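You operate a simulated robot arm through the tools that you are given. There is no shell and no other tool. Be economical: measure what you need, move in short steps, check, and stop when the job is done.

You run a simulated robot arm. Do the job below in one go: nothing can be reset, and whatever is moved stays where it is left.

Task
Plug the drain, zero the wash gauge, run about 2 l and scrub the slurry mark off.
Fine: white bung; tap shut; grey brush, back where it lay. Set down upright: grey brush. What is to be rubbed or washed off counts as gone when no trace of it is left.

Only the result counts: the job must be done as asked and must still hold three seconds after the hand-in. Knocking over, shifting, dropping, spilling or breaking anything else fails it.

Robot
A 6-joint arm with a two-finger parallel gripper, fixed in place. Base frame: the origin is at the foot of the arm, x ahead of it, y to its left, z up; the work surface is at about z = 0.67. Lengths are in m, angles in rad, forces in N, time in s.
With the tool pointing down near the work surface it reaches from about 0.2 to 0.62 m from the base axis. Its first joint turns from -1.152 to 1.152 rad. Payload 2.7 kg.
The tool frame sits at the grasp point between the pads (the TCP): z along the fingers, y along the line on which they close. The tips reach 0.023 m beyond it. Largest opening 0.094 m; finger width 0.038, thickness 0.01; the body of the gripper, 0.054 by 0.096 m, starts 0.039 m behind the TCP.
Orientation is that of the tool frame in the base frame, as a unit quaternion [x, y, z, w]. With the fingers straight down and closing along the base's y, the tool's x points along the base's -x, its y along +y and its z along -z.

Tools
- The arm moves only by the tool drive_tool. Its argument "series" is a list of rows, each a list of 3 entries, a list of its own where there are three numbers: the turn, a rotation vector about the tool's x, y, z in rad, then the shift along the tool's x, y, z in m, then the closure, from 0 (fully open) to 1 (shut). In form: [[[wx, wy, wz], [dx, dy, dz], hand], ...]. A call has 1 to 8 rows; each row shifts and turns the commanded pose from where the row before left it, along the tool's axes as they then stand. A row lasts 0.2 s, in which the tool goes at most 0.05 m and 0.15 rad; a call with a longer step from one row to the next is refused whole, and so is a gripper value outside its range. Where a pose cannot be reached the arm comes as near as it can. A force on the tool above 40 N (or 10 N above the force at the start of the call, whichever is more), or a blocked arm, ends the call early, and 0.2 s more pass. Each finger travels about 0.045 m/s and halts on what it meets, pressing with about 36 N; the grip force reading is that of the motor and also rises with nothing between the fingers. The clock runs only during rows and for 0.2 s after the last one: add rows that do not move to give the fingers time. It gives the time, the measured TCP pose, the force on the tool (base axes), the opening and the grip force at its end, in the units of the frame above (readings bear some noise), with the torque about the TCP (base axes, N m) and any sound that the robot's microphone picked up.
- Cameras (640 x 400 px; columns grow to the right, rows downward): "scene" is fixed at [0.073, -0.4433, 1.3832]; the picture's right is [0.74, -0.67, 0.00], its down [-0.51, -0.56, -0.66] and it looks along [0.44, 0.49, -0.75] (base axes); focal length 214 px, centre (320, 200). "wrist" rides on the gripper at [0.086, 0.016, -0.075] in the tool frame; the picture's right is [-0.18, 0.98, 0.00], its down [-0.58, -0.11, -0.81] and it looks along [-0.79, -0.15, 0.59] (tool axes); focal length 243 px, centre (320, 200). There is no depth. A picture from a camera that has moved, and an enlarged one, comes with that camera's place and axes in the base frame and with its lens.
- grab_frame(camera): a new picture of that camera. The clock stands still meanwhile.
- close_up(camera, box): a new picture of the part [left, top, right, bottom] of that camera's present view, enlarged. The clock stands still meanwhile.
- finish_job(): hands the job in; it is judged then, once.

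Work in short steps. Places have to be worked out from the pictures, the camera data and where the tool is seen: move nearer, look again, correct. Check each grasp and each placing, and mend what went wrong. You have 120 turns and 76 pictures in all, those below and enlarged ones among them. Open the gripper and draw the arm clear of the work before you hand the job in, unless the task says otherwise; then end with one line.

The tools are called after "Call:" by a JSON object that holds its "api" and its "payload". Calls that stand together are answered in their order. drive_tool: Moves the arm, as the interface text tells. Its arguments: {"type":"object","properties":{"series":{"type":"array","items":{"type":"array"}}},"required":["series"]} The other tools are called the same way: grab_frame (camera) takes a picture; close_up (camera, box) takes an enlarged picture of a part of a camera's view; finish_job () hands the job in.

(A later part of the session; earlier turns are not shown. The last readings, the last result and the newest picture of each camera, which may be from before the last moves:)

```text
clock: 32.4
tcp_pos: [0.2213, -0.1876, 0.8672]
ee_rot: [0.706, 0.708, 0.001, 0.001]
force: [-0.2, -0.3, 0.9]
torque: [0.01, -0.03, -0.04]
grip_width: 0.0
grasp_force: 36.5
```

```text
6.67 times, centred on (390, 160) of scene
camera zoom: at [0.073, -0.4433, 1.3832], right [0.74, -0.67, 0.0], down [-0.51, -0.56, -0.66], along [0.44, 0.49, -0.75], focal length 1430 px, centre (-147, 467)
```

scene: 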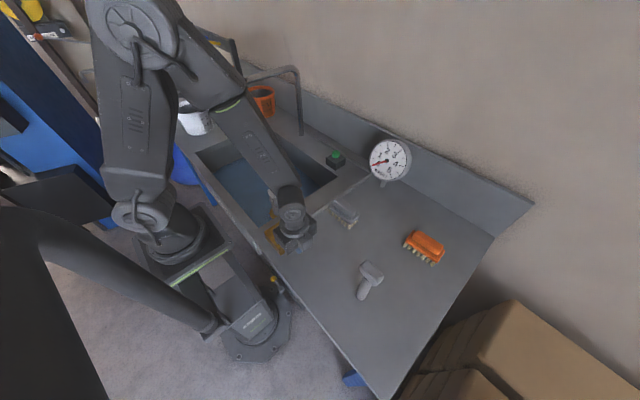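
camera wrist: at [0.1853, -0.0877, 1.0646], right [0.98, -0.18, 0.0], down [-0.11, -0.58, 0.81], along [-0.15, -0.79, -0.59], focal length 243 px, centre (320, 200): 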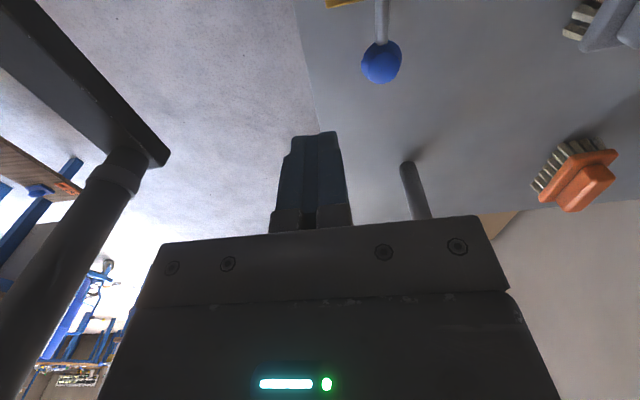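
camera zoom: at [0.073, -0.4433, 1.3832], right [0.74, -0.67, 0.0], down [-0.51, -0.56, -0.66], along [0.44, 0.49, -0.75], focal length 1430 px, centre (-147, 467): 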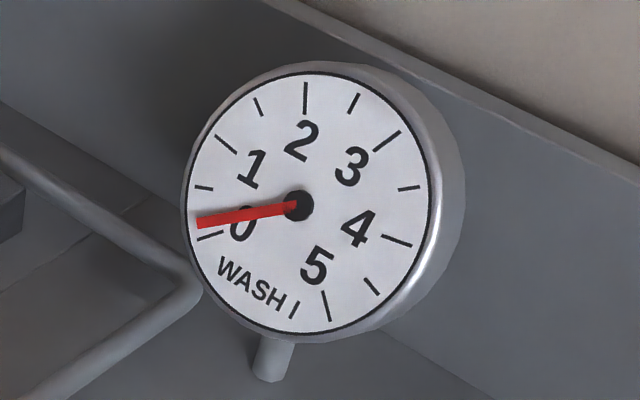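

Needle is at about 0.16 l, flowing at roughly 0.09 l/s. While it runs, I'll hop the fingers over to the other side of the knob, ready to shut the tap.

Call:
{"api": "drive_tool", "payload": {"series": [[[0, 0, 0], [0, -0.006, 0], 1], [[0, 0, 0], [0, 0, -0.045], 1], [[0, 0, 0], [0, 0, -0.015], 1], [[0, 0, 0], [0, 0.045, 0], 1], [[0, 0, 0], [0, 0.037, 0], 1], [[0, 0, 0], [0, 0, 0.03], 1], [[0, 0, 0], [0, 0, 0.03], 1], [[0, 0, 0], [0, 0, 0], 1]]}}

Call:
{"api": "drive_tool", "payload": {"series": [[[0, 0, 0], [0, 0, 0], 1], [[0, 0, 0], [0, 0, 0], 1], [[0, 0, 0], [0, 0, 0], 1], [[0, 0, 0], [0, 0, 0], 1], [[0, 0, 0], [0, 0, 0], 1], [[0, 0, 0], [0, 0, 0], 1], [[0, 0, 0], [0, 0, 0], 1], [[0, 0, 0], [0, 0, 0], 1]]}}

Call:
{"api": "close_up", "payload": {"camera": "scene", "box": [240, 130, 420, 250]}}

Call:
{"api": "grab_frame", "payload": {"camera": "wrist"}}

```text
clock: 34.1
tcp_pos: [0.2954, -0.1862, 0.8664]
ee_rot: [0.706, 0.708, 0.001, 0.001]
force: [-0.5, -0.1, 0.6]
torque: [0.0, -0.02, 0.0]
grip_width: 0.0002
grasp_force: 35.8
```

```text
clock: 36.0
tcp_pos: [0.2947, -0.1859, 0.8675]
ee_rot: [0.706, 0.708, 0.001, 0.001]
force: [0.1, -0.6, 0.3]
torque: [0.01, 0.0, 0.0]
grip_width: 0.0
grasp_force: 36.1
```

```text
3.33 times, centred on (330, 190) of scene
camera zoom: at [0.073, -0.4433, 1.3832], right [0.74, -0.67, 0.0], down [-0.51, -0.56, -0.66], along [0.44, 0.49, -0.75], focal length 715 px, centre (287, 233)
```

zoom: 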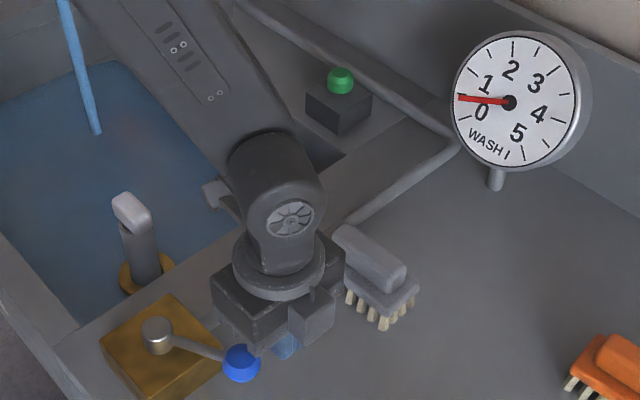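

```text
34 pictures are left
camera wrist: at [0.31, -0.1003, 0.9414], right [0.98, -0.18, 0.0], down [-0.11, -0.58, 0.81], along [-0.15, -0.79, -0.59], focal length 243 px, centre (320, 200)
```

wrist: 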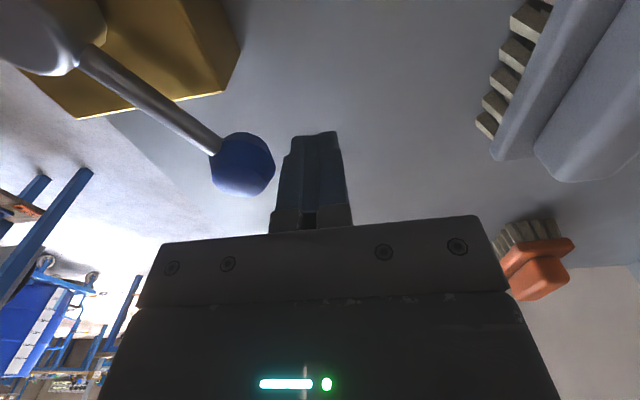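

About 0.42 l, at ~0.075 l/s. Water is pooling and the bung holds. I'll wait roughly 9 s and reread.

Call:
{"api": "drive_tool", "payload": {"series": [[[0, 0, 0], [0, 0, 0], 1], [[0, 0, 0], [0, 0, 0], 1], [[0, 0, 0], [0, 0, 0], 1], [[0, 0, 0], [0, 0, 0], 1], [[0, 0, 0], [0, 0, 0], 1], [[0, 0, 0], [0, 0, 0], 1], [[0, 0, 0], [0, 0, 0], 1], [[0, 0, 0], [0, 0, 0], 1]]}}

Call:
{"api": "drive_tool", "payload": {"series": [[[0, 0, 0], [0, 0, 0], 1], [[0, 0, 0], [0, 0, 0], 1], [[0, 0, 0], [0, 0, 0], 1], [[0, 0, 0], [0, 0, 0], 1], [[0, 0, 0], [0, 0, 0], 1], [[0, 0, 0], [0, 0, 0], 1], [[0, 0, 0], [0, 0, 0], 1], [[0, 0, 0], [0, 0, 0], 1]]}}

Call:
{"api": "drive_tool", "payload": {"series": [[[0, 0, 0], [0, 0, 0], 1], [[0, 0, 0], [0, 0, 0], 1], [[0, 0, 0], [0, 0, 0], 1], [[0, 0, 0], [0, 0, 0], 1], [[0, 0, 0], [0, 0, 0], 1], [[0, 0, 0], [0, 0, 0], 1], [[0, 0, 0], [0, 0, 0], 1], [[0, 0, 0], [0, 0, 0], 1]]}}

Call:
{"api": "drive_tool", "payload": {"series": [[[0, 0, 0], [0, 0, 0], 1], [[0, 0, 0], [0, 0, 0], 1], [[0, 0, 0], [0, 0, 0], 1], [[0, 0, 0], [0, 0, 0], 1], [[0, 0, 0], [0, 0, 0], 1], [[0, 0, 0], [0, 0, 0], 1], [[0, 0, 0], [0, 0, 0], 1], [[0, 0, 0], [0, 0, 0], 1]]}}

Call:
{"api": "drive_tool", "payload": {"series": [[[0, 0, 0], [0, 0, 0], 1], [[0, 0, 0], [0, 0, 0], 1], [[0, 0, 0], [0, 0, 0], 1], [[0, 0, 0], [0, 0, 0], 1], [[0, 0, 0], [0, 0, 0], 1], [[0, 0, 0], [0, 0, 0], 1], [[0, 0, 0], [0, 0, 0], 1], [[0, 0, 0], [0, 0, 0], 1]]}}

Call:
{"api": "close_up", "payload": {"camera": "scene", "box": [360, 130, 420, 190]}}

```text
clock: 37.8
tcp_pos: [0.2952, -0.1858, 0.867]
ee_rot: [0.706, 0.708, 0.0, 0.0]
force: [0.3, 0.9, 0.2]
torque: [-0.02, -0.02, -0.02]
grip_width: 0.0003
grasp_force: 36.5
```

```text
clock: 39.5
tcp_pos: [0.2956, -0.1851, 0.8665]
ee_rot: [0.707, 0.708, 0.001, 0.001]
force: [-0.7, 0.3, 0.4]
torque: [0.0, -0.01, 0.02]
grip_width: 0.0
grasp_force: 35.7
```

```text
clock: 41.4
tcp_pos: [0.2953, -0.1853, 0.8672]
ee_rot: [0.706, 0.708, 0.001, 0.0]
force: [0.6, 0.7, 0.4]
torque: [0.0, 0.0, 0.05]
grip_width: 0.0001
grasp_force: 35.9
```

```text
clock: 43.1
tcp_pos: [0.2942, -0.1857, 0.8667]
ee_rot: [0.706, 0.708, 0.002, -0.001]
force: [0.0, 0.2, 0.3]
torque: [-0.01, 0.02, 0.02]
grip_width: 0.0
grasp_force: 36.1
```

```text
clock: 45.0
tcp_pos: [0.2949, -0.186, 0.8665]
ee_rot: [0.707, 0.707, 0.002, 0.0]
force: [-1.0, 0.0, -0.2]
torque: [0.0, 0.01, 0.03]
grip_width: 0.0
grasp_force: 36.1
```

```text
6.67 times, centred on (390, 160) of scene
camera zoom: at [0.073, -0.4433, 1.3832], right [0.74, -0.67, 0.0], down [-0.51, -0.56, -0.66], along [0.44, 0.49, -0.75], focal length 1430 px, centre (-147, 467)
```

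zoom: 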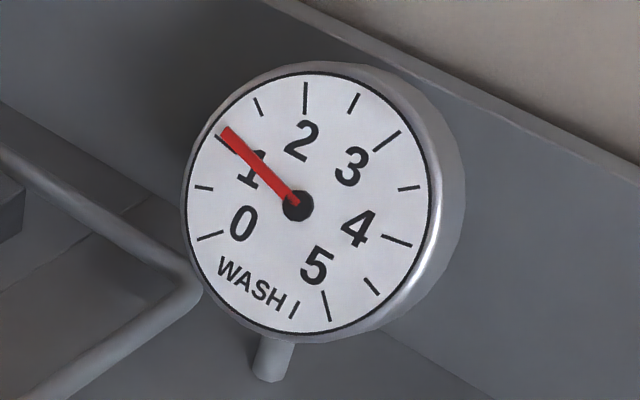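

About 1.09 l now, so I'll wait ~10.8 s more and check before shutting.

Call:
{"api": "drive_tool", "payload": {"series": [[[0, 0, 0], [0, 0, 0], 1], [[0, 0, 0], [0, 0, 0], 1], [[0, 0, 0], [0, 0, 0], 1], [[0, 0, 0], [0, 0, 0], 1], [[0, 0, 0], [0, 0, 0], 1], [[0, 0, 0], [0, 0, 0], 1], [[0, 0, 0], [0, 0, 0], 1], [[0, 0, 0], [0, 0, 0], 1]]}}

Call:
{"api": "drive_tool", "payload": {"series": [[[0, 0, 0], [0, 0, 0], 1], [[0, 0, 0], [0, 0, 0], 1], [[0, 0, 0], [0, 0, 0], 1], [[0, 0, 0], [0, 0, 0], 1], [[0, 0, 0], [0, 0, 0], 1], [[0, 0, 0], [0, 0, 0], 1], [[0, 0, 0], [0, 0, 0], 1], [[0, 0, 0], [0, 0, 0], 1]]}}

Call:
{"api": "drive_tool", "payload": {"series": [[[0, 0, 0], [0, 0, 0], 1], [[0, 0, 0], [0, 0, 0], 1], [[0, 0, 0], [0, 0, 0], 1], [[0, 0, 0], [0, 0, 0], 1], [[0, 0, 0], [0, 0, 0], 1], [[0, 0, 0], [0, 0, 0], 1], [[0, 0, 0], [0, 0, 0], 1], [[0, 0, 0], [0, 0, 0], 1]]}}

Call:
{"api": "drive_tool", "payload": {"series": [[[0, 0, 0], [0, 0, 0], 1], [[0, 0, 0], [0, 0, 0], 1], [[0, 0, 0], [0, 0, 0], 1], [[0, 0, 0], [0, 0, 0], 1], [[0, 0, 0], [0, 0, 0], 1], [[0, 0, 0], [0, 0, 0], 1], [[0, 0, 0], [0, 0, 0], 1], [[0, 0, 0], [0, 0, 0], 1]]}}

Call:
{"api": "drive_tool", "payload": {"series": [[[0, 0, 0], [0, 0, 0], 1], [[0, 0, 0], [0, 0, 0], 1], [[0, 0, 0], [0, 0, 0], 1], [[0, 0, 0], [0, 0, 0], 1], [[0, 0, 0], [0, 0, 0], 1], [[0, 0, 0], [0, 0, 0], 1], [[0, 0, 0], [0, 0, 0], 1], [[0, 0, 0], [0, 0, 0], 1]]}}

Call:
{"api": "drive_tool", "payload": {"series": [[[0, 0, 0], [0, 0, 0], 1], [[0, 0, 0], [0, 0, 0], 1], [[0, 0, 0], [0, 0, 0], 1], [[0, 0, 0], [0, 0, 0], 1], [[0, 0, 0], [0, 0, 0], 1], [[0, 0, 0], [0, 0, 0], 1], [[0, 0, 0], [0, 0, 0], 1], [[0, 0, 0], [0, 0, 0], 1]]}}

Call:
{"api": "close_up", "payload": {"camera": "scene", "box": [360, 130, 420, 190]}}

```text
clock: 46.8
tcp_pos: [0.295, -0.186, 0.8675]
ee_rot: [0.707, 0.708, 0.0, 0.001]
force: [-0.3, -0.1, 0.3]
torque: [0.0, -0.02, 0.0]
grip_width: 0.0
grasp_force: 36.1
```

```text
clock: 48.5
tcp_pos: [0.2943, -0.1864, 0.8651]
ee_rot: [0.707, 0.707, 0.001, 0.0]
force: [0.6, -0.2, -0.7]
torque: [0.01, 0.02, 0.03]
grip_width: 0.0
grasp_force: 35.7
```

```text
clock: 50.4
tcp_pos: [0.2956, -0.186, 0.8673]
ee_rot: [0.707, 0.708, 0.001, 0.0]
force: [-0.2, 0.0, 0.1]
torque: [0.02, 0.0, 0.01]
grip_width: 0.0
grasp_force: 35.7
```

```text
clock: 52.1
tcp_pos: [0.2949, -0.1867, 0.8675]
ee_rot: [0.706, 0.708, 0.002, 0.0]
force: [-1.0, -0.5, -0.3]
torque: [-0.02, 0.01, 0.02]
grip_width: 0.0001
grasp_force: 36.2
```

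```text
clock: 54.0
tcp_pos: [0.2958, -0.1863, 0.8669]
ee_rot: [0.707, 0.707, 0.001, 0.0]
force: [-0.5, 0.2, -0.4]
torque: [0.02, 0.02, 0.03]
grip_width: 0.0
grasp_force: 36.4
```

```text
clock: 55.8
tcp_pos: [0.2961, -0.1864, 0.8676]
ee_rot: [0.707, 0.707, 0.001, 0.001]
force: [0.6, 0.5, -0.1]
torque: [-0.01, 0.0, -0.04]
grip_width: 0.0001
grasp_force: 36.2
```

```text
6.67 times, centred on (390, 160) of scene
camera zoom: at [0.073, -0.4433, 1.3832], right [0.74, -0.67, 0.0], down [-0.51, -0.56, -0.66], along [0.44, 0.49, -0.75], focal length 1430 px, centre (-147, 467)
```

zoom: 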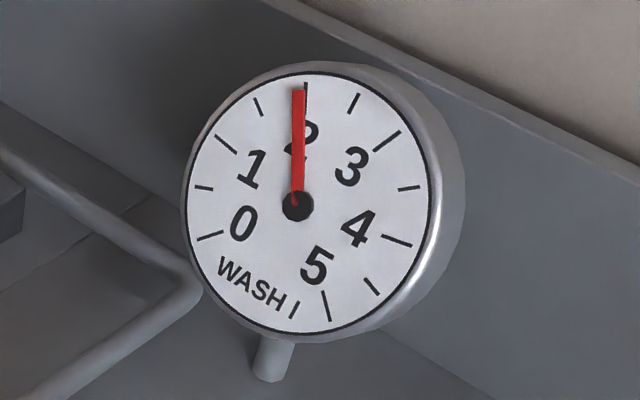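

Needle is at about 1.93 l, so I'll shut the tap now by pushing the knob back in -x to its stop.

Call:
{"api": "drive_tool", "payload": {"series": [[[0, 0, 0], [0, -0.03, 0], 1], [[0, 0, 0], [0, -0.02, 0], 1], [[0, 0, 0], [0, -0.005, 0], 1], [[0, 0, 0], [0, -0.004, 0], 1]]}}

Call:
{"api": "close_up", "payload": {"camera": "scene", "box": [240, 130, 420, 250]}}

```text
clock: 56.5
tcp_pos: [0.2481, -0.1879, 0.87]
ee_rot: [0.705, 0.709, 0.005, 0.012]
force: [8.1, 3.0, -0.3]
torque: [0.02, -0.03, -0.13]
grip_width: 0.0
grasp_force: 36.3
stopped in row 3: the force on the tool passed its limit at 47 N (the readings are from after the stop); the commanded pose is now the measured one
```

```text
3.33 times, centred on (330, 190) of scene
camera zoom: at [0.0731, -0.4432, 1.3832], right [0.74, -0.67, 0.0], down [-0.51, -0.56, -0.66], along [0.44, 0.49, -0.75], focal length 715 px, centre (287, 233)
```

zoom: 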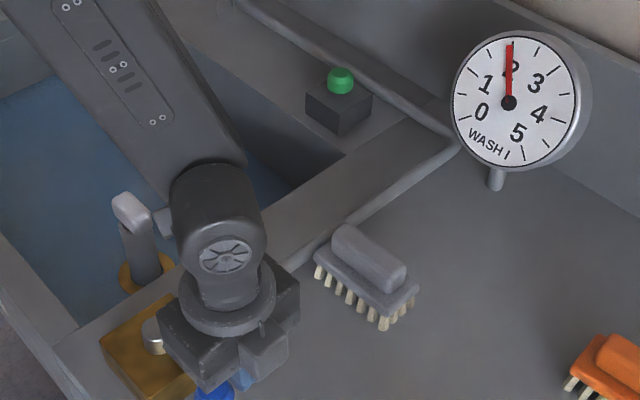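

The tap lever is at its stop and the gauge reads ≈1.97 l. I'll back off, rise, correct the slight tilt, and move over the grey brush with the hand open.

Call:
{"api": "drive_tool", "payload": {"series": [[[0, 0, 0], [0, 0.012, 0], 1], [[0.024, 0.01, 0.006], [0, 0, -0.045], 1], [[0, 0, 0], [0, 0, -0.045], 0], [[0, 0, 0], [0, 0.045, -0.02], 0], [[0, 0, 0], [0, 0.045, 0], 0], [[0, 0, 0], [0, 0.045, 0], 0], [[0, 0, 0], [0.015, 0.03, 0], 0], [[0, 0, 0], [0, 0, 0], 0]]}}

Call:
{"api": "grab_frame", "payload": {"camera": "wrist"}}

Call:
{"api": "close_up", "payload": {"camera": "scene", "box": [220, 130, 420, 265]}}

```text
clock: 58.3
tcp_pos: [0.4239, -0.1703, 0.9817]
ee_rot: [0.708, 0.706, -0.001, -0.003]
force: [-0.2, 0.6, 0.1]
torque: [-0.01, -0.01, 0.03]
grip_width: 0.094
grasp_force: 0.0
```

```text
30 pictures are left
camera wrist: at [0.4407, -0.0847, 1.0548], right [0.98, -0.19, -0.01], down [-0.11, -0.58, 0.81], along [-0.15, -0.79, -0.59], focal length 243 px, centre (320, 200)
```

wrist: 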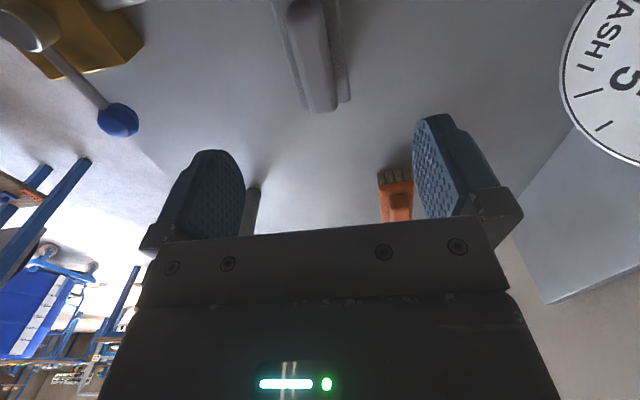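

```text
2.96 times, centred on (320, 198) of scene
camera zoom: at [0.073, -0.4433, 1.3832], right [0.74, -0.67, 0.0], down [-0.51, -0.56, -0.66], along [0.44, 0.49, -0.75], focal length 636 px, centre (320, 207)
```

zoom: 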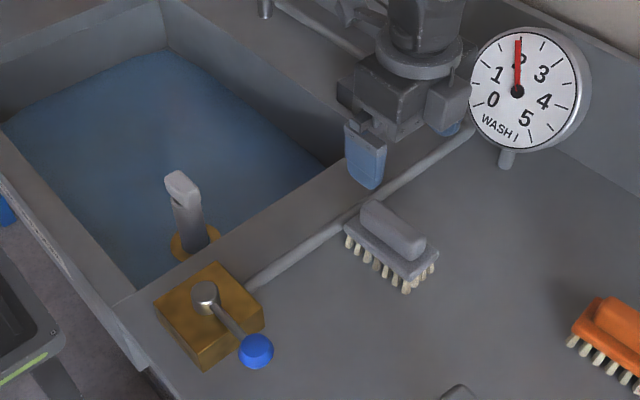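

The tap is fully shut and the gauge reads 2. The brush handle is centred at (0.418, -0.177) with its top at z≈0.857, running along y. I'll descend over it with the fingers open.

Call:
{"api": "drive_tool", "payload": {"series": [[[-0.004, 0.003, 0], [-0.006, -0.006, 0.03], 0], [[0, 0, 0], [0, 0, 0.04], 0], [[0, 0, 0], [0, 0, 0.03], 0], [[0, 0, 0], [0, 0, 0.015], 0], [[0, 0, 0], [0, 0, 0], 0]]}}

Call:
{"api": "grab_frame", "payload": {"camera": "wrist"}}

Call:
{"api": "close_up", "payload": {"camera": "scene", "box": [310, 170, 390, 230]}}

```text
clock: 59.5
tcp_pos: [0.4149, -0.1785, 0.8651]
ee_rot: [0.708, 0.706, 0.001, -0.003]
force: [0.1, -0.2, 0.8]
torque: [0.0, 0.02, 0.02]
grip_width: 0.0941
grasp_force: 0.0
```

```text
28 pictures are left
camera wrist: at [0.4304, -0.0925, 0.9391], right [0.98, -0.19, 0.0], down [-0.11, -0.59, 0.8], along [-0.15, -0.79, -0.6], focal length 243 px, centre (320, 200)
```

wrist: 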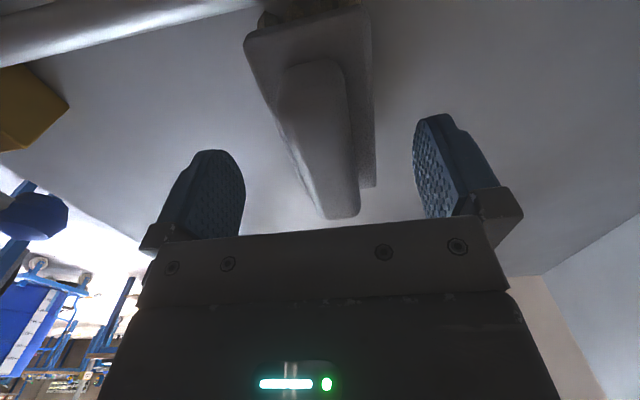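

```text
6.67 times, centred on (350, 200) of scene
camera zoom: at [0.073, -0.4433, 1.3832], right [0.74, -0.67, 0.0], down [-0.51, -0.56, -0.66], along [0.44, 0.49, -0.75], focal length 1430 px, centre (120, 200)
```

zoom: 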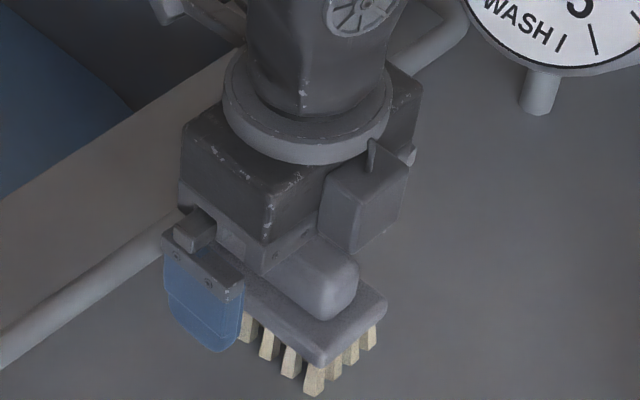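

The handle is aligned with y and sits about 6 mm to +x of the TCP. I'll correct, lower 8 mm, and grip.

Call:
{"api": "drive_tool", "payload": {"series": [[[0, 0, 0], [0, 0.006, 0.004], 0], [[0, 0, 0], [0, 0, 0.004], 0], [[0, 0, 0], [0, 0, 0], 1], [[0, 0, 0], [0, 0, 0], 1], [[0, 0, 0], [0, 0, 0], 1], [[0, 0, 0], [0, 0, 0], 1], [[0, 0, 0], [0, 0, 0], 1], [[0, 0, 0], [0, 0, 0], 1]]}}

Call:
{"api": "grab_frame", "payload": {"camera": "wrist"}}

```text
clock: 61.3
tcp_pos: [0.4211, -0.1777, 0.8556]
ee_rot: [0.708, 0.706, 0.001, -0.003]
force: [0.1, 1.0, -0.1]
torque: [-0.03, 0.02, 0.0]
grip_width: 0.0492
grasp_force: 36.2
```

```text
26 pictures are left
camera wrist: at [0.4369, -0.0923, 0.9304], right [0.98, -0.19, 0.0], down [-0.11, -0.59, 0.8], along [-0.15, -0.79, -0.6], focal length 243 px, centre (320, 200)
```

wrist: 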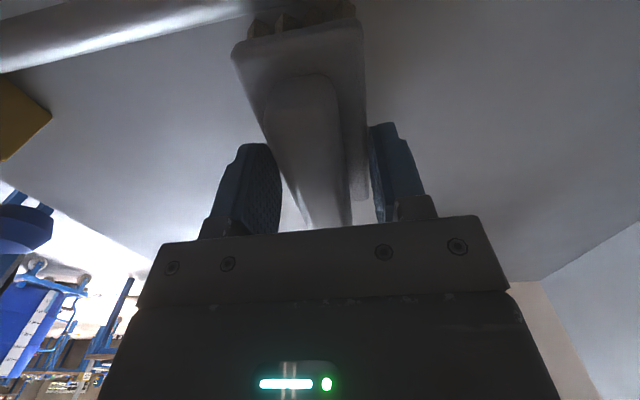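

The grip is at 0.049 m, so the tips have caught the edge of the wider plate. I'll open slightly, lower 8 mm, and grip the plate properly.

Call:
{"api": "drive_tool", "payload": {"series": [[[0, 0, 0], [0, 0, 0], 0.2], [[0, 0, 0], [0, 0, 0], 0.2], [[0, 0, 0], [0, 0, 0.004], 0.2], [[0, 0, 0], [0, 0, 0.004], 0.2], [[0, 0, 0], [0, 0, 0], 1], [[0, 0, 0], [0, 0, 0], 1], [[0, 0, 0], [0, 0, 0], 1], [[0, 0, 0], [0, 0, 0], 1]]}}

Call:
{"api": "close_up", "payload": {"camera": "scene", "box": [310, 170, 390, 230]}}

```text
clock: 63.1
tcp_pos: [0.4221, -0.1761, 0.8491]
ee_rot: [0.708, 0.706, 0.002, -0.002]
force: [0.6, 1.5, 1.0]
torque: [0.05, 0.0, 0.01]
grip_width: 0.049
grasp_force: 36.0
```

```text
6.67 times, centred on (350, 200) of scene
camera zoom: at [0.073, -0.4433, 1.3832], right [0.74, -0.67, 0.0], down [-0.51, -0.56, -0.66], along [0.44, 0.49, -0.75], focal length 1430 px, centre (120, 200)
```

zoom: 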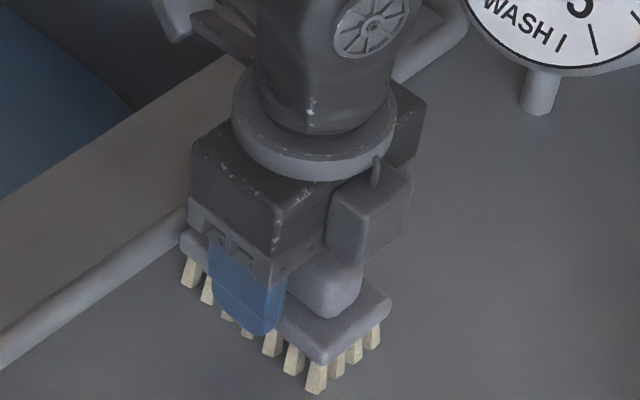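

The grip is good, but the spout outlet is at ~(0.41, 0.36, 0.94) and the mark at ~(0.366, 0.38), so an upright wrist would hit it while scrubbing. I'll regrip with the tool leaning 0.35 rad about the finger-closing axis. That keeps the brush flat while the wrist leans away.

Call:
{"api": "drive_tool", "payload": {"series": [[[0, 0, 0], [0, 0, 0], 0.1], [[0, 0, 0], [0, 0, 0], 0.1], [[0, 0, 0], [0, 0, 0], 0.1], [[0, -0.1167, 0], [0, 0, 0], 0.1], [[0, -0.1167, 0], [0, 0, 0], 0.1], [[0, -0.1167, 0], [0, 0, 0], 0.1], [[0, 0, 0], [0, 0, 0], 0.1]]}}

Call:
{"api": "grab_frame", "payload": {"camera": "wrist"}}

Call:
{"api": "grab_frame", "payload": {"camera": "scene"}}

```text
clock: 64.7
tcp_pos: [0.4237, -0.178, 0.8486]
ee_rot: [0.697, 0.696, -0.121, 0.122]
force: [-0.4, 0.7, -0.5]
torque: [0.02, -0.02, 0.01]
grip_width: 0.0845
grasp_force: 0.1
```

```text
24 pictures are left
camera wrist: at [0.4382, -0.0716, 0.8887], right [0.98, -0.18, 0.06], down [-0.11, -0.27, 0.96], along [-0.15, -0.95, -0.29], focal length 243 px, centre (320, 200)
```

wrist: 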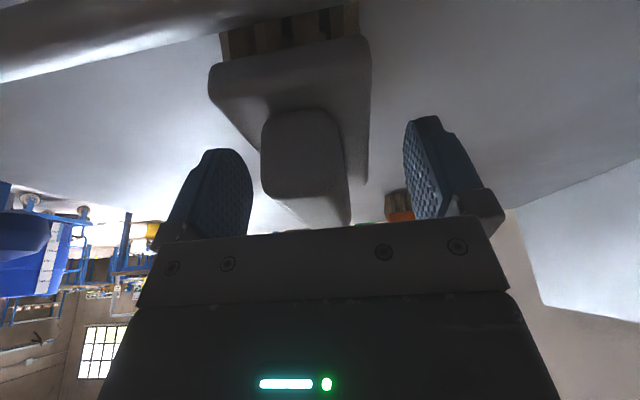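

```text
23 pictures are left
```

scene: 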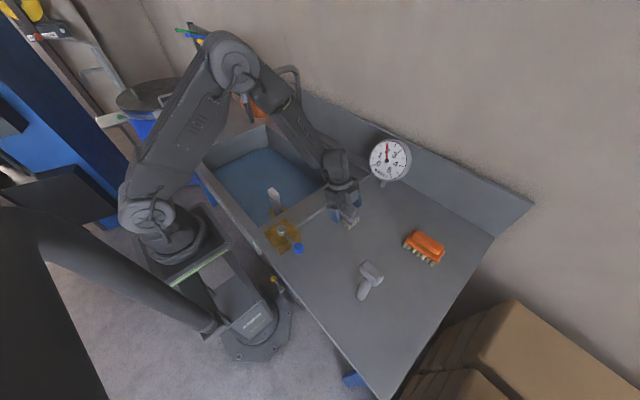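

The leaned pose looks right and the brush is undisturbed. I'll grip and lift straight up.

Call:
{"api": "drive_tool", "payload": {"series": [[[0, 0, 0], [0, 0, 0], 1], [[0, 0, 0], [0, 0, 0], 1], [[0, 0, 0], [0, 0, 0], 1], [[0, 0, 0], [0, 0, 0], 1], [[0, 0, 0], [0, 0, 0], 1], [[0, 0, 0], [0, 0, 0], 1]]}}

Call:
{"api": "drive_tool", "payload": {"series": [[[0, 0, 0], [-0.0069, 0, -0.0188], 1], [[0, 0, 0], [-0.0137, 0, -0.0376], 1], [[0, 0, 0], [-0.0137, 0, -0.0376], 1], [[0, 0, 0], [-0.0137, 0, -0.0376], 1], [[0, 0, 0], [0, 0, 0], 1]]}}

Call:
{"api": "close_up", "payload": {"camera": "scene", "box": [290, 120, 410, 220]}}

```text
clock: 66.1
tcp_pos: [0.424, -0.1777, 0.8479]
ee_rot: [0.697, 0.696, -0.122, 0.121]
force: [0.0, -0.1, 0.5]
torque: [-0.05, -0.02, -0.02]
grip_width: 0.0495
grasp_force: 35.3
```

```text
clock: 67.3
tcp_pos: [0.4264, -0.1793, 0.9869]
ee_rot: [0.697, 0.696, -0.121, 0.121]
force: [0.7, 0.2, 0.1]
torque: [-0.02, 0.02, -0.03]
grip_width: 0.0001
grasp_force: 36.4
```

```text
4.00 times, centred on (350, 170) of scene
camera zoom: at [0.073, -0.4433, 1.3832], right [0.74, -0.67, 0.0], down [-0.51, -0.56, -0.66], along [0.44, 0.49, -0.75], focal length 858 px, centre (200, 320)
```

zoom: 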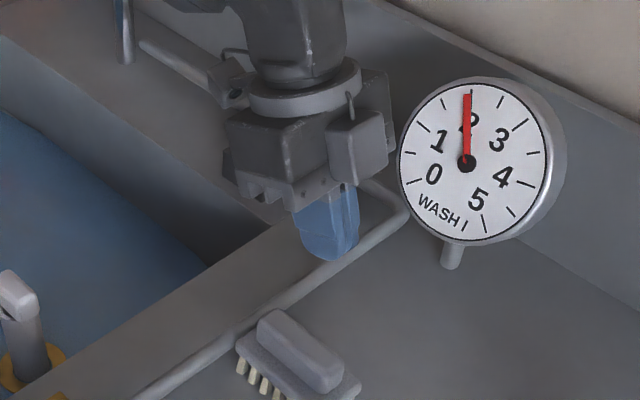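

The brush slipped out of a shallow grip; it's still upright on the counter. I'll check its position from the wrist before a deeper grip.

Call:
{"api": "close_up", "payload": {"camera": "scene", "box": [310, 170, 390, 230]}}

Call:
{"api": "drive_tool", "payload": {"series": [[[0, 0, 0], [0.012, 0, 0.0329], 0], [[0, 0, 0], [0.0137, 0, 0.0376], 0], [[0, 0, 0], [0, 0, 0], 0], [[0, 0, 0], [0, 0, 0], 0], [[0, 0, 0], [0, 0, 0], 0]]}}

Call:
{"api": "grab_frame", "payload": {"camera": "wrist"}}

```text
6.67 times, centred on (350, 200) of scene
camera zoom: at [0.073, -0.4433, 1.3832], right [0.74, -0.67, 0.0], down [-0.51, -0.56, -0.66], along [0.44, 0.49, -0.75], focal length 1430 px, centre (120, 200)
```

zoom: 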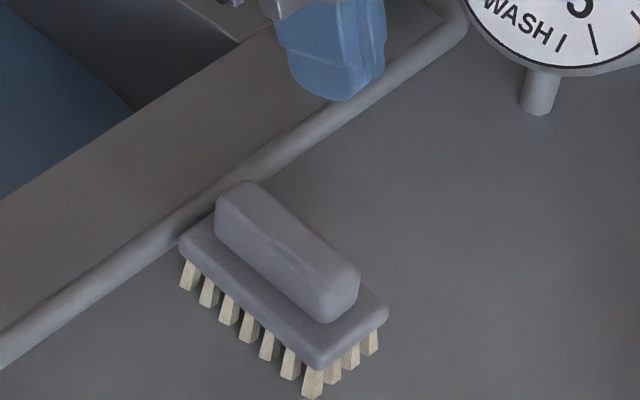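

```text
clock: 68.5
tcp_pos: [0.4233, -0.177, 0.9106]
ee_rot: [0.698, 0.696, -0.121, 0.12]
force: [0.2, 0.5, 0.4]
torque: [-0.02, -0.02, 0.0]
grip_width: 0.0939
grasp_force: 0.1
```

```text
20 pictures are left
camera wrist: at [0.4384, -0.071, 0.9511], right [0.98, -0.18, 0.06], down [-0.11, -0.27, 0.96], along [-0.15, -0.95, -0.29], focal length 243 px, centre (320, 200)
```

wrist: 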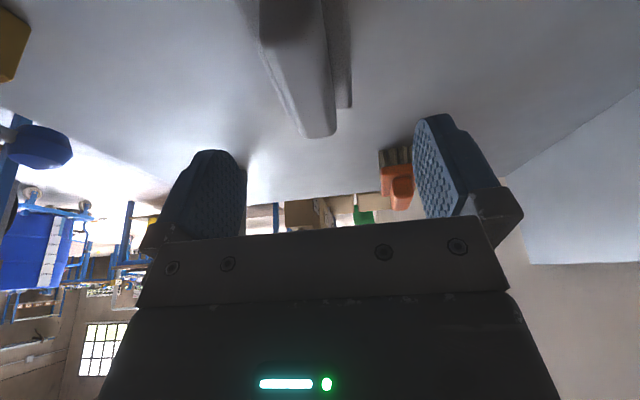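

The brush is essentially where it lay. I'll go 10 mm deeper this time so the pads fully cover the plate edges.

Call:
{"api": "drive_tool", "payload": {"series": [[[0, 0, 0], [0.0137, 0, 0.0376], 0], [[0, 0, 0], [0.0069, 0, 0.0188], 0], [[0, 0, 0], [0.004, 0, 0.0108], 0], [[0, 0, 0], [0, 0, 0], 1], [[0, 0, 0], [0, 0, 0], 1], [[0, 0, 0], [0, 0, 0], 1], [[0, 0, 0], [0, 0, 0], 1], [[0, 0, 0], [0, 0, 0], 1]]}}

Call:
{"api": "drive_tool", "payload": {"series": [[[0, 0, 0], [0, 0, 0], 1], [[0, 0, 0], [-0.0034, 0, -0.0094], 1], [[0, 0, 0], [-0.0034, 0, -0.0094], 1], [[0, 0, 0], [0, 0, 0], 1]]}}

Call:
{"api": "close_up", "payload": {"camera": "scene", "box": [310, 170, 390, 230]}}

```text
clock: 70.3
tcp_pos: [0.422, -0.1795, 0.8411]
ee_rot: [0.697, 0.696, -0.122, 0.12]
force: [-0.7, -0.6, 0.6]
torque: [-0.03, 0.02, 0.01]
grip_width: 0.0496
grasp_force: 35.8
```

```text
clock: 71.3
tcp_pos: [0.4216, -0.1782, 0.8609]
ee_rot: [0.697, 0.696, -0.121, 0.12]
force: [-1.1, 0.5, -1.7]
torque: [-0.01, -0.02, -0.03]
grip_width: 0.0498
grasp_force: 36.4
```

```text
6.67 times, centred on (350, 200) of scene
camera zoom: at [0.073, -0.4433, 1.3832], right [0.74, -0.67, 0.0], down [-0.51, -0.56, -0.66], along [0.44, 0.49, -0.75], focal length 1430 px, centre (120, 200)
```

zoom: 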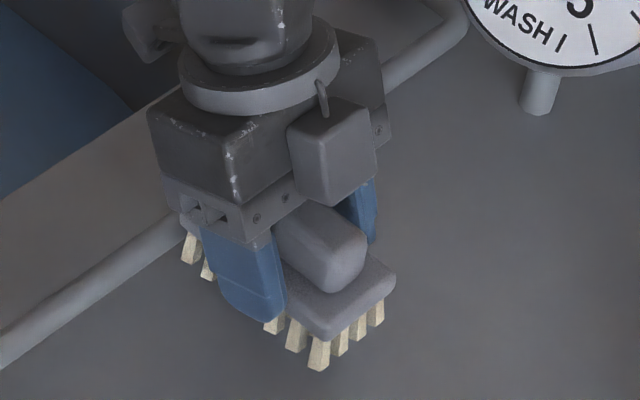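

The brush is held this time. I'll lift higher, move toward the sink, and yaw so that the lean faces the base.

Call:
{"api": "drive_tool", "payload": {"series": [[[0, 0, 0], [-0.012, 0, -0.0329], 1], [[0, 0, 0], [-0.012, 0, -0.0329], 1], [[0, 0, 0], [-0.012, 0, -0.0329], 1], [[0, 0, 0], [-0.012, 0, -0.0329], 1], [[0, 0, 0], [0.0305, -0.025, -0.0111], 1], [[0, 0, 0], [0.0305, -0.025, -0.0111], 1], [[0, 0, 0], [0.0305, -0.025, -0.0111], 1], [[0, 0, 0], [0.0305, -0.025, -0.0111], 1]]}}

Call:
{"api": "drive_tool", "payload": {"series": [[[-0.0506, 0, -0.1386], [0, 0, 0], 1], [[-0.0506, 0, -0.1386], [0, 0, 0], 1], [[-0.0506, 0, -0.1386], [0, 0, 0], 1], [[-0.0506, 0, -0.1386], [0, 0, 0], 1], [[-0.0506, 0, -0.1386], [0, 0, 0], 1], [[-0.0506, 0, -0.1386], [0, 0, 0], 1], [[-0.0506, 0, -0.1386], [0, 0, 0], 1], [[-0.0506, 0, -0.1386], [0, 0, 0], 1]]}}

Call:
{"api": "drive_tool", "payload": {"series": [[[-0.0506, 0, -0.1386], [0, 0, 0], 1], [[-0.0506, 0, -0.1386], [0, 0, 0], 1], [[-0.0327, 0, -0.0896], [0, 0, 0], 1], [[0, 0, 0], [0, 0, 0], 1]]}}

Call:
{"api": "grab_frame", "payload": {"camera": "scene"}}

```text
clock: 73.1
tcp_pos: [0.3261, -0.051, 1.0024]
ee_rot: [0.698, 0.695, -0.122, 0.119]
force: [-0.1, -0.7, -1.2]
torque: [-0.01, 0.03, 0.02]
grip_width: 0.0496
grasp_force: 36.1
```

```text
clock: 74.9
tcp_pos: [0.3245, -0.048, 1.0026]
ee_rot: [0.191, 0.966, -0.031, 0.17]
force: [-0.5, -0.3, -0.9]
torque: [-0.01, -0.01, -0.01]
grip_width: 0.0497
grasp_force: 36.0
```

```text
clock: 75.9
tcp_pos: [0.3249, -0.0472, 1.0022]
ee_rot: [0.001, 0.985, 0.003, 0.174]
force: [0.3, 0.5, -2.0]
torque: [0.0, 0.03, 0.02]
grip_width: 0.0495
grasp_force: 36.1
```

```text
18 pictures are left
```

scene: 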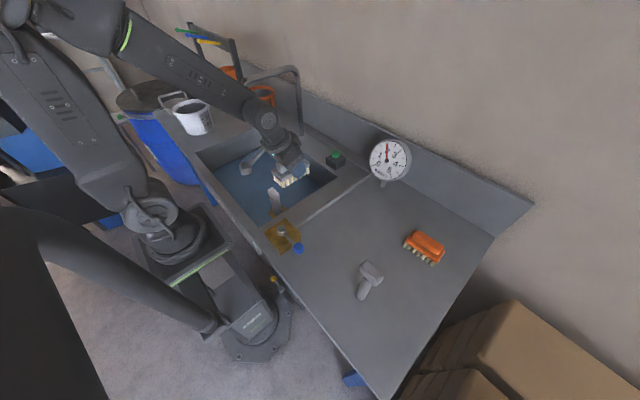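

The brush is held and oriented. I'll move over the sink, short of the spout, and look.

Call:
{"api": "drive_tool", "payload": {"series": [[[0, 0, 0], [0.002, 0.045, -0.0007], 1], [[0, 0, 0], [0.002, 0.045, -0.0007], 1], [[0, 0, 0], [0.002, 0.045, -0.0007], 1], [[0, 0, 0], [0.002, 0.045, -0.0007], 1], [[0, 0, 0], [0.002, 0.045, -0.0007], 1], [[0, 0, 0], [0.002, 0.045, -0.0007], 1], [[0, 0, 0], [0.002, 0.045, -0.0007], 1], [[0, 0, 0], [0, 0, 0], 1]]}}

Call:
{"api": "grab_frame", "payload": {"camera": "wrist"}}

Call:
{"api": "close_up", "payload": {"camera": "scene", "box": [170, 60, 350, 230]}}

```text
clock: 77.7
tcp_pos: [0.3111, 0.267, 1.0044]
ee_rot: [0.002, 0.985, 0.002, 0.174]
force: [0.5, 0.2, -1.0]
torque: [-0.01, -0.01, -0.01]
grip_width: 0.0497
grasp_force: 35.9
```

```text
17 pictures are left
camera wrist: at [0.203, 0.2819, 1.0447], right [0.18, 0.98, 0.07], down [0.27, -0.12, 0.96], along [0.95, -0.15, -0.29], focal length 243 px, centre (320, 200)
```

wrist: 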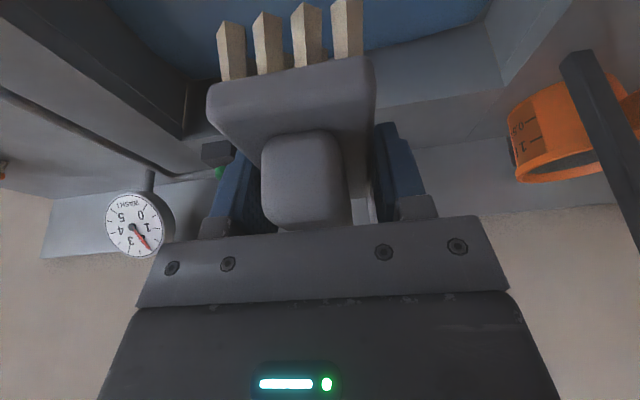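

```text
2.35 times, centred on (260, 145) of scene
camera zoom: at [0.073, -0.4433, 1.3832], right [0.74, -0.67, 0.0], down [-0.51, -0.56, -0.66], along [0.44, 0.49, -0.75], focal length 505 px, centre (461, 329)
```

zoom: 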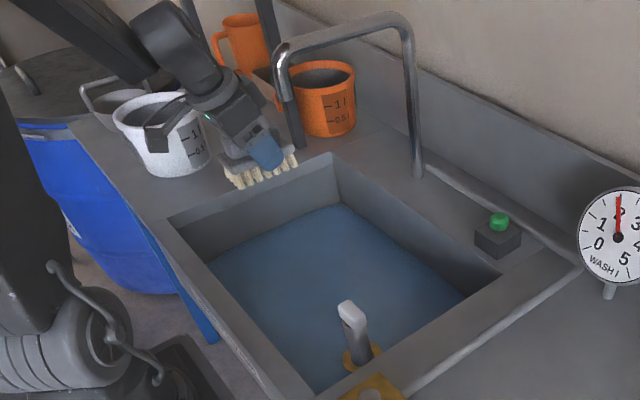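

The dark bar is a separate post further back, and the spout outlet is at about (0.41, 0.35, 1.0), so a leaned wrist clears it. I'll go down first, then forward and down into the sink next to the mark.

Call:
{"api": "drive_tool", "payload": {"series": [[[0, 0, 0], [0.0126, 0, 0.0344], 1], [[0, 0, 0], [0.0126, 0, 0.0344], 1], [[0, 0, 0], [0.0126, 0, 0.0344], 1], [[0, 0, 0], [-0.0258, 0.015, 0.0094], 1], [[0, 0, 0], [-0.0258, 0.015, 0.0094], 1], [[0, 0, 0], [0.0154, 0, 0.0423], 1], [[0, 0, 0], [0.0154, 0, 0.0423], 1], [[0, 0, 0], [0.0154, 0, 0.0423], 1]]}}

Call:
{"api": "grab_frame", "payload": {"camera": "wrist"}}

Call:
{"api": "close_up", "payload": {"camera": "scene", "box": [170, 60, 350, 230]}}

```text
clock: 79.5
tcp_pos: [0.3618, 0.2986, 0.7584]
ee_rot: [0.001, 0.985, 0.003, 0.174]
force: [-0.4, 0.0, -0.9]
torque: [-0.01, 0.0, -0.03]
grip_width: 0.0496
grasp_force: 36.3
```

```text
15 pictures are left
camera wrist: at [0.2551, 0.3146, 0.7993], right [0.18, 0.98, 0.07], down [0.27, -0.12, 0.96], along [0.95, -0.15, -0.29], focal length 243 px, centre (320, 200)
```

wrist: 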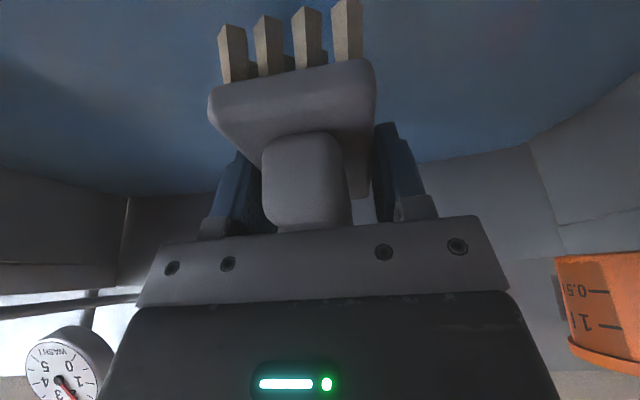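

```text
2.35 times, centred on (260, 145) of scene
camera zoom: at [0.073, -0.4433, 1.3832], right [0.74, -0.67, 0.0], down [-0.51, -0.56, -0.66], along [0.44, 0.49, -0.75], focal length 505 px, centre (461, 329)
```

zoom: 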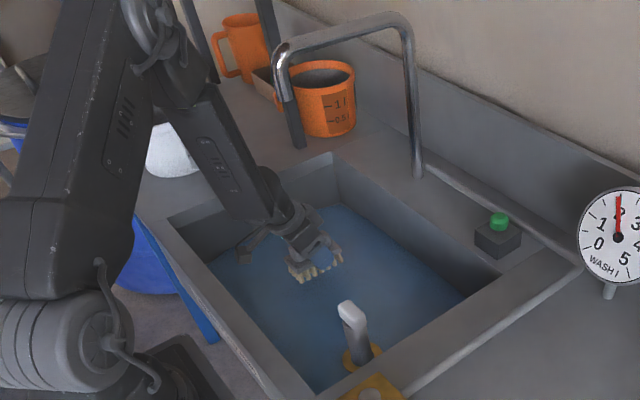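

All is clear. I'll lower slowly until the bristles touch the sink floor to find the contact height.

Call:
{"api": "drive_tool", "payload": {"series": [[[0, 0, 0], [0.0069, 0, 0.0188], 1], [[0, 0, 0], [0.0051, 0, 0.0141], 1], [[0, 0, 0], [0.0034, 0, 0.0094], 1], [[0, 0, 0], [0.0024, 0, 0.0066], 1], [[0, 0, 0], [0.0017, 0, 0.0047], 1], [[0, 0, 0], [0, 0, 0], 1]]}}

```text
clock: 80.7
tcp_pos: [0.367, 0.3019, 0.7099]
ee_rot: [0.001, 0.984, 0.004, 0.178]
force: [0.7, -0.6, 6.2]
torque: [-0.21, 0.26, 0.06]
grip_width: 0.0498
grasp_force: 35.7
stopped in row 5: the force on the tool passed its limit at 51 N (the readings are from after the stop); the commanded pose is now the measured one
```

Floor contact is at TCP z≈0.710 with a light 6 N. I'll now scrub across the mark along y and back.

Call:
{"api": "drive_tool", "payload": {"series": [[[0, 0, 0], [0, 0.025, 0], 1], [[0, 0, 0], [0, 0.025, 0], 1], [[0, 0, 0], [0, 0.025, 0], 1], [[0, 0, 0], [0, 0.025, 0], 1], [[0, 0, 0], [0, 0.025, 0], 1], [[0, 0, 0], [0, 0.02, 0], 1], [[0, 0, 0], [0, 0, 0], 1]]}}

Call:
{"api": "drive_tool", "payload": {"series": [[[0, 0, 0], [0, -0.025, 0], 1], [[0, 0, 0], [0, -0.025, 0], 1], [[0, 0, 0], [0, -0.025, 0], 1], [[0, 0, 0], [0, -0.025, 0], 1], [[0, 0, 0], [0, -0.025, 0], 1], [[0, 0, 0], [0, 0, 0], 1]]}}

Call:
{"api": "close_up", "payload": {"camera": "scene", "box": [190, 110, 310, 210]}}

```text
clock: 82.3
tcp_pos: [0.3664, 0.4465, 0.7096]
ee_rot: [0.001, 0.984, 0.005, 0.179]
force: [0.8, -0.5, -1.2]
torque: [0.02, -0.04, 0.0]
grip_width: 0.0497
grasp_force: 36.5
```

```text
clock: 83.7
tcp_pos: [0.3682, 0.323, 0.7091]
ee_rot: [0.002, 0.984, 0.007, 0.18]
force: [2.3, 9.2, 28.9]
torque: [-0.38, 1.52, -0.45]
grip_width: 0.0494
grasp_force: 35.8
```

```text
4.00 times, centred on (250, 160) of scene
camera zoom: at [0.0727, -0.4434, 1.3832], right [0.74, -0.67, 0.0], down [-0.5, -0.56, -0.66], along [0.44, 0.49, -0.75], focal length 858 px, centre (600, 360)
```

zoom: 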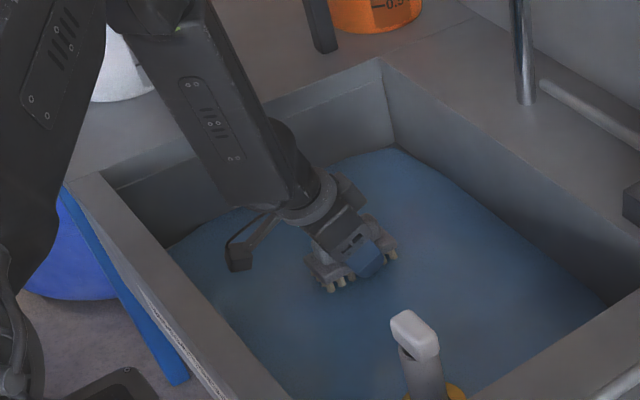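

The force varies along the stroke: 29 N at y=0.32 but no contact at 0.446. I'll go to the mark's middle and then its far side, checking contact at each.

Call:
{"api": "drive_tool", "payload": {"series": [[[0, 0, 0], [0, 0.03, 0], 1], [[0, 0, 0], [0, 0.03, 0], 1], [[0, 0, 0], [0, 0, 0], 1]]}}

Call:
{"api": "drive_tool", "payload": {"series": [[[0, 0, 0], [0, 0.02, 0], 1], [[0, 0, 0], [0, 0.02, 0], 1], [[0, 0, 0], [0.0007, 0, 0.0019], 1], [[0, 0, 0], [0.0007, 0, 0.0019], 1], [[0, 0, 0], [0, 0, 0], 1]]}}

```text
clock: 83.9
tcp_pos: [0.3687, 0.3248, 0.7093]
ee_rot: [0.003, 0.984, 0.004, 0.181]
force: [-0.2, 1.7, 5.7]
torque: [0.0, 0.34, -0.08]
grip_width: 0.0498
grasp_force: 36.3
stopped in row 1: the force on the tool passed its limit at 53 N (the readings are from after the stop); the commanded pose is now the measured one
```

```text
clock: 84.7
tcp_pos: [0.3713, 0.3661, 0.7101]
ee_rot: [0.002, 0.983, 0.004, 0.183]
force: [-0.4, -0.6, 6.3]
torque: [-0.09, 0.42, 0.03]
grip_width: 0.0498
grasp_force: 35.6
stopped in row 3: the force on the tool passed its limit at 44 N (the readings are from after the stop); the commanded pose is now the measured one
```

Contact at ~0.710, with torque showing the rear end of the brush bearing. I'll level the brush by 0.025 rad and make strokes over the mark with light pressure.

Call:
{"api": "drive_tool", "payload": {"series": [[[0, 0, 0], [-0.0004, 0, -0.0009], 1], [[0, 0.025, 0], [0, 0, 0], 1], [[0, 0, 0], [0, 0, 0], 1]]}}

Call:
{"api": "drive_tool", "payload": {"series": [[[0, 0, 0], [0, 0.02, 0], 1], [[0, 0, 0], [0, 0.02, 0], 1], [[0, 0, 0], [0, 0.02, 0], 1], [[0, 0, 0], [0, 0, 0], 1]]}}

Call:
{"api": "drive_tool", "payload": {"series": [[[0, 0, 0], [0.0004, 0, 0.0011], 1], [[0, 0, 0], [0.0004, 0, 0.0011], 1], [[0, 0, 0], [0, 0, 0], 1]]}}

```text
clock: 85.5
tcp_pos: [0.3713, 0.3651, 0.7106]
ee_rot: [0.003, 0.985, 0.003, 0.17]
force: [1.1, -1.9, 4.5]
torque: [-0.21, -0.32, -0.06]
grip_width: 0.0495
grasp_force: 36.0
```

```text
clock: 86.5
tcp_pos: [0.3708, 0.4281, 0.71]
ee_rot: [0.001, 0.985, 0.004, 0.171]
force: [0.7, -0.4, 2.8]
torque: [-0.16, -0.2, 0.0]
grip_width: 0.0496
grasp_force: 36.1
```

```text
clock: 87.3
tcp_pos: [0.3711, 0.4272, 0.7092]
ee_rot: [0.001, 0.985, 0.006, 0.171]
force: [-1.2, 0.5, 19.9]
torque: [-0.36, -0.94, 0.0]
grip_width: 0.0496
grasp_force: 35.8
```

The front end bears slightly now, so I'll trim by -0.01 and sweep back and forth over the mark.

Call:
{"api": "drive_tool", "payload": {"series": [[[0, -0.01, 0], [-0.0002, 0, -0.0005], 1], [[0, 0, 0], [0, -0.02, 0], 1], [[0, 0, 0], [0, -0.02, 0], 1], [[0, 0, 0], [0, -0.02, 0], 1], [[0, 0, 0], [0, -0.02, 0], 1], [[0, 0, 0], [0, -0.02, 0], 1], [[0, 0, 0], [0, 0, 0], 1]]}}

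Call:
{"api": "drive_tool", "payload": {"series": [[[0, 0, 0], [0, 0.02, 0], 1], [[0, 0, 0], [0, 0.02, 0], 1], [[0, 0, 0], [0, 0.02, 0], 1], [[0, 0, 0], [0, 0.02, 0], 1], [[0, 0, 0], [0, 0.02, 0], 1], [[0, 0, 0], [0, 0.02, 0], 1], [[0, 0, 0], [0, 0, 0], 1]]}}

Call:
{"api": "drive_tool", "payload": {"series": [[[0, 0, 0], [0.0235, -0.01, -0.0086], 1], [[0, 0, 0], [0, -0.02, 0], 1], [[0, 0, 0], [0, -0.02, 0], 1], [[0, 0, 0], [0, -0.02, 0], 1], [[0, 0, 0], [0, -0.02, 0], 1], [[0, 0, 0], [0, -0.02, 0], 1], [[0, 0, 0], [0, 0, 0], 1]]}}

```text
clock: 88.9
tcp_pos: [0.3729, 0.3269, 0.7097]
ee_rot: [0.004, 0.984, 0.004, 0.176]
force: [3.3, 6.3, 18.8]
torque: [0.06, 0.94, -0.36]
grip_width: 0.0497
grasp_force: 36.3
```

```text
clock: 90.5
tcp_pos: [0.3704, 0.4445, 0.7089]
ee_rot: [0.002, 0.985, 0.003, 0.174]
force: [0.1, -0.7, 1.3]
torque: [0.0, -0.05, 0.0]
grip_width: 0.0496
grasp_force: 36.2
```

```text
clock: 92.1
tcp_pos: [0.3467, 0.3371, 0.7096]
ee_rot: [0.003, 0.985, 0.003, 0.174]
force: [1.1, 5.5, 17.5]
torque: [0.02, 0.85, -0.26]
grip_width: 0.0497
grasp_force: 35.7
```

Good pressure. I'll stroke back with a small slope allowance, then cover the +x side.

Call:
{"api": "drive_tool", "payload": {"series": [[[0, 0, 0], [0, 0.02, 0], 1], [[0, 0, 0], [0.0001, 0.02, 0.0003], 1], [[0, 0, 0], [0.0001, 0.02, 0.0003], 1], [[0, 0, 0], [0.0001, 0.02, 0.0003], 1], [[0, 0, 0], [0.0001, 0.02, 0.0003], 1], [[0, 0, 0], [0, 0, 0], 1]]}}

Call:
{"api": "drive_tool", "payload": {"series": [[[0, 0, 0], [-0.0235, 0, 0.0086], 1], [[0, 0, 0], [-0.0235, 0, 0.0086], 1], [[0, 0, 0], [0, -0.02, 0], 1], [[0, 0, 0], [0, -0.02, -0.0003], 1], [[0, 0, 0], [0, -0.02, -0.0003], 1], [[0, 0, 0], [0, -0.02, -0.0003], 1], [[0, 0, 0], [0, -0.02, -0.0003], 1], [[0, 0, 0], [0, 0, 0], 1]]}}

Call:
{"api": "drive_tool", "payload": {"series": [[[0, 0, 0], [0, 0.02, 0], 1], [[0, 0, 0], [0, 0.02, 0.0003], 1], [[0, 0, 0], [0, 0.02, 0.0003], 1], [[0, 0, 0], [0, 0.02, 0.0003], 1], [[0, 0, 0], [0, 0.02, 0.0003], 1], [[0, 0, 0], [0, 0, 0], 1]]}}

```text
clock: 93.5
tcp_pos: [0.3465, 0.4372, 0.7095]
ee_rot: [0.002, 0.985, 0.004, 0.174]
force: [-2.3, -6.6, 20.5]
torque: [-0.38, 1.14, 0.32]
grip_width: 0.0497
grasp_force: 35.6
```

```text
clock: 95.3
tcp_pos: [0.3979, 0.3375, 0.7091]
ee_rot: [0.002, 0.985, 0.004, 0.175]
force: [1.4, 4.2, 17.4]
torque: [-0.12, 0.86, -0.16]
grip_width: 0.0494
grasp_force: 35.9
```

```text
clock: 96.7
tcp_pos: [0.3952, 0.4386, 0.7086]
ee_rot: [0.003, 0.985, 0.005, 0.175]
force: [0.6, -6.1, 26.8]
torque: [-0.6, 1.34, 0.31]
grip_width: 0.0495
grasp_force: 36.2
```

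Contact was good throughout. I'll lift out and step aside to inspect the mark through the water.

Call:
{"api": "drive_tool", "payload": {"series": [[[0, 0, 0], [-0.0137, 0, -0.0376], 1], [[0, 0, 0], [-0.0137, 0, -0.0376], 1], [[0, 0, 0], [0.0282, -0.03, -0.0103], 1], [[0, 0, 0], [0.0282, -0.03, -0.0103], 1], [[0, 0, 0], [-0.0103, -0.03, -0.0282], 1], [[0, 0, 0], [-0.0103, -0.03, -0.0282], 1], [[0, 0, 0], [-0.0103, -0.04, -0.0282], 1], [[0, 0, 0], [0, -0.045, 0], 1]]}}

Call:
{"api": "drive_tool", "payload": {"series": [[[0, 0, 0], [0, -0.045, 0], 1], [[0, 0, 0], [0, -0.045, 0], 1], [[0, 0, 0], [0, -0.045, 0], 1], [[0, 0, 0], [0, -0.045, 0], 1], [[0, 0, 0], [0, -0.045, 0], 1], [[0, 0, 0], [0, 0, 0], 1]]}}

Call:
{"api": "close_up", "payload": {"camera": "scene", "box": [180, 110, 340, 210]}}

```text
clock: 98.5
tcp_pos: [0.3318, 0.2289, 0.876]
ee_rot: [0.002, 0.985, 0.003, 0.174]
force: [0.1, -0.3, -1.3]
torque: [-0.02, -0.01, -0.02]
grip_width: 0.0494
grasp_force: 35.8
```

```text
clock: 99.9
tcp_pos: [0.3341, 0.0696, 0.8739]
ee_rot: [0.004, 0.985, 0.003, 0.174]
force: [0.3, 0.0, -1.0]
torque: [0.03, 0.01, 0.0]
grip_width: 0.0499
grasp_force: 35.8
out of reach, approached as far as the arm can: row 4, 5
```

```text
4.00 times, centred on (260, 160) of scene
camera zoom: at [0.073, -0.4433, 1.3832], right [0.74, -0.67, 0.0], down [-0.51, -0.56, -0.66], along [0.44, 0.49, -0.75], focal length 858 px, centre (560, 360)
```

zoom: 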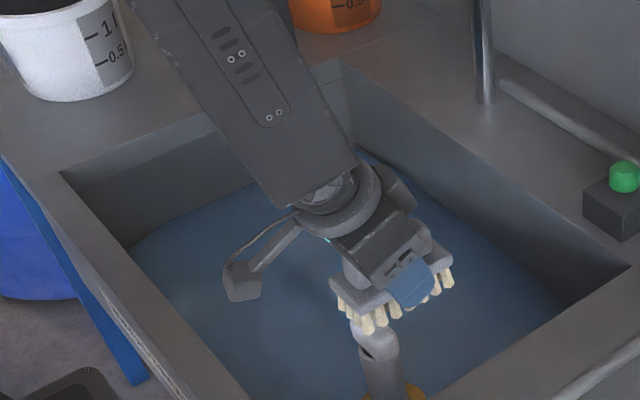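

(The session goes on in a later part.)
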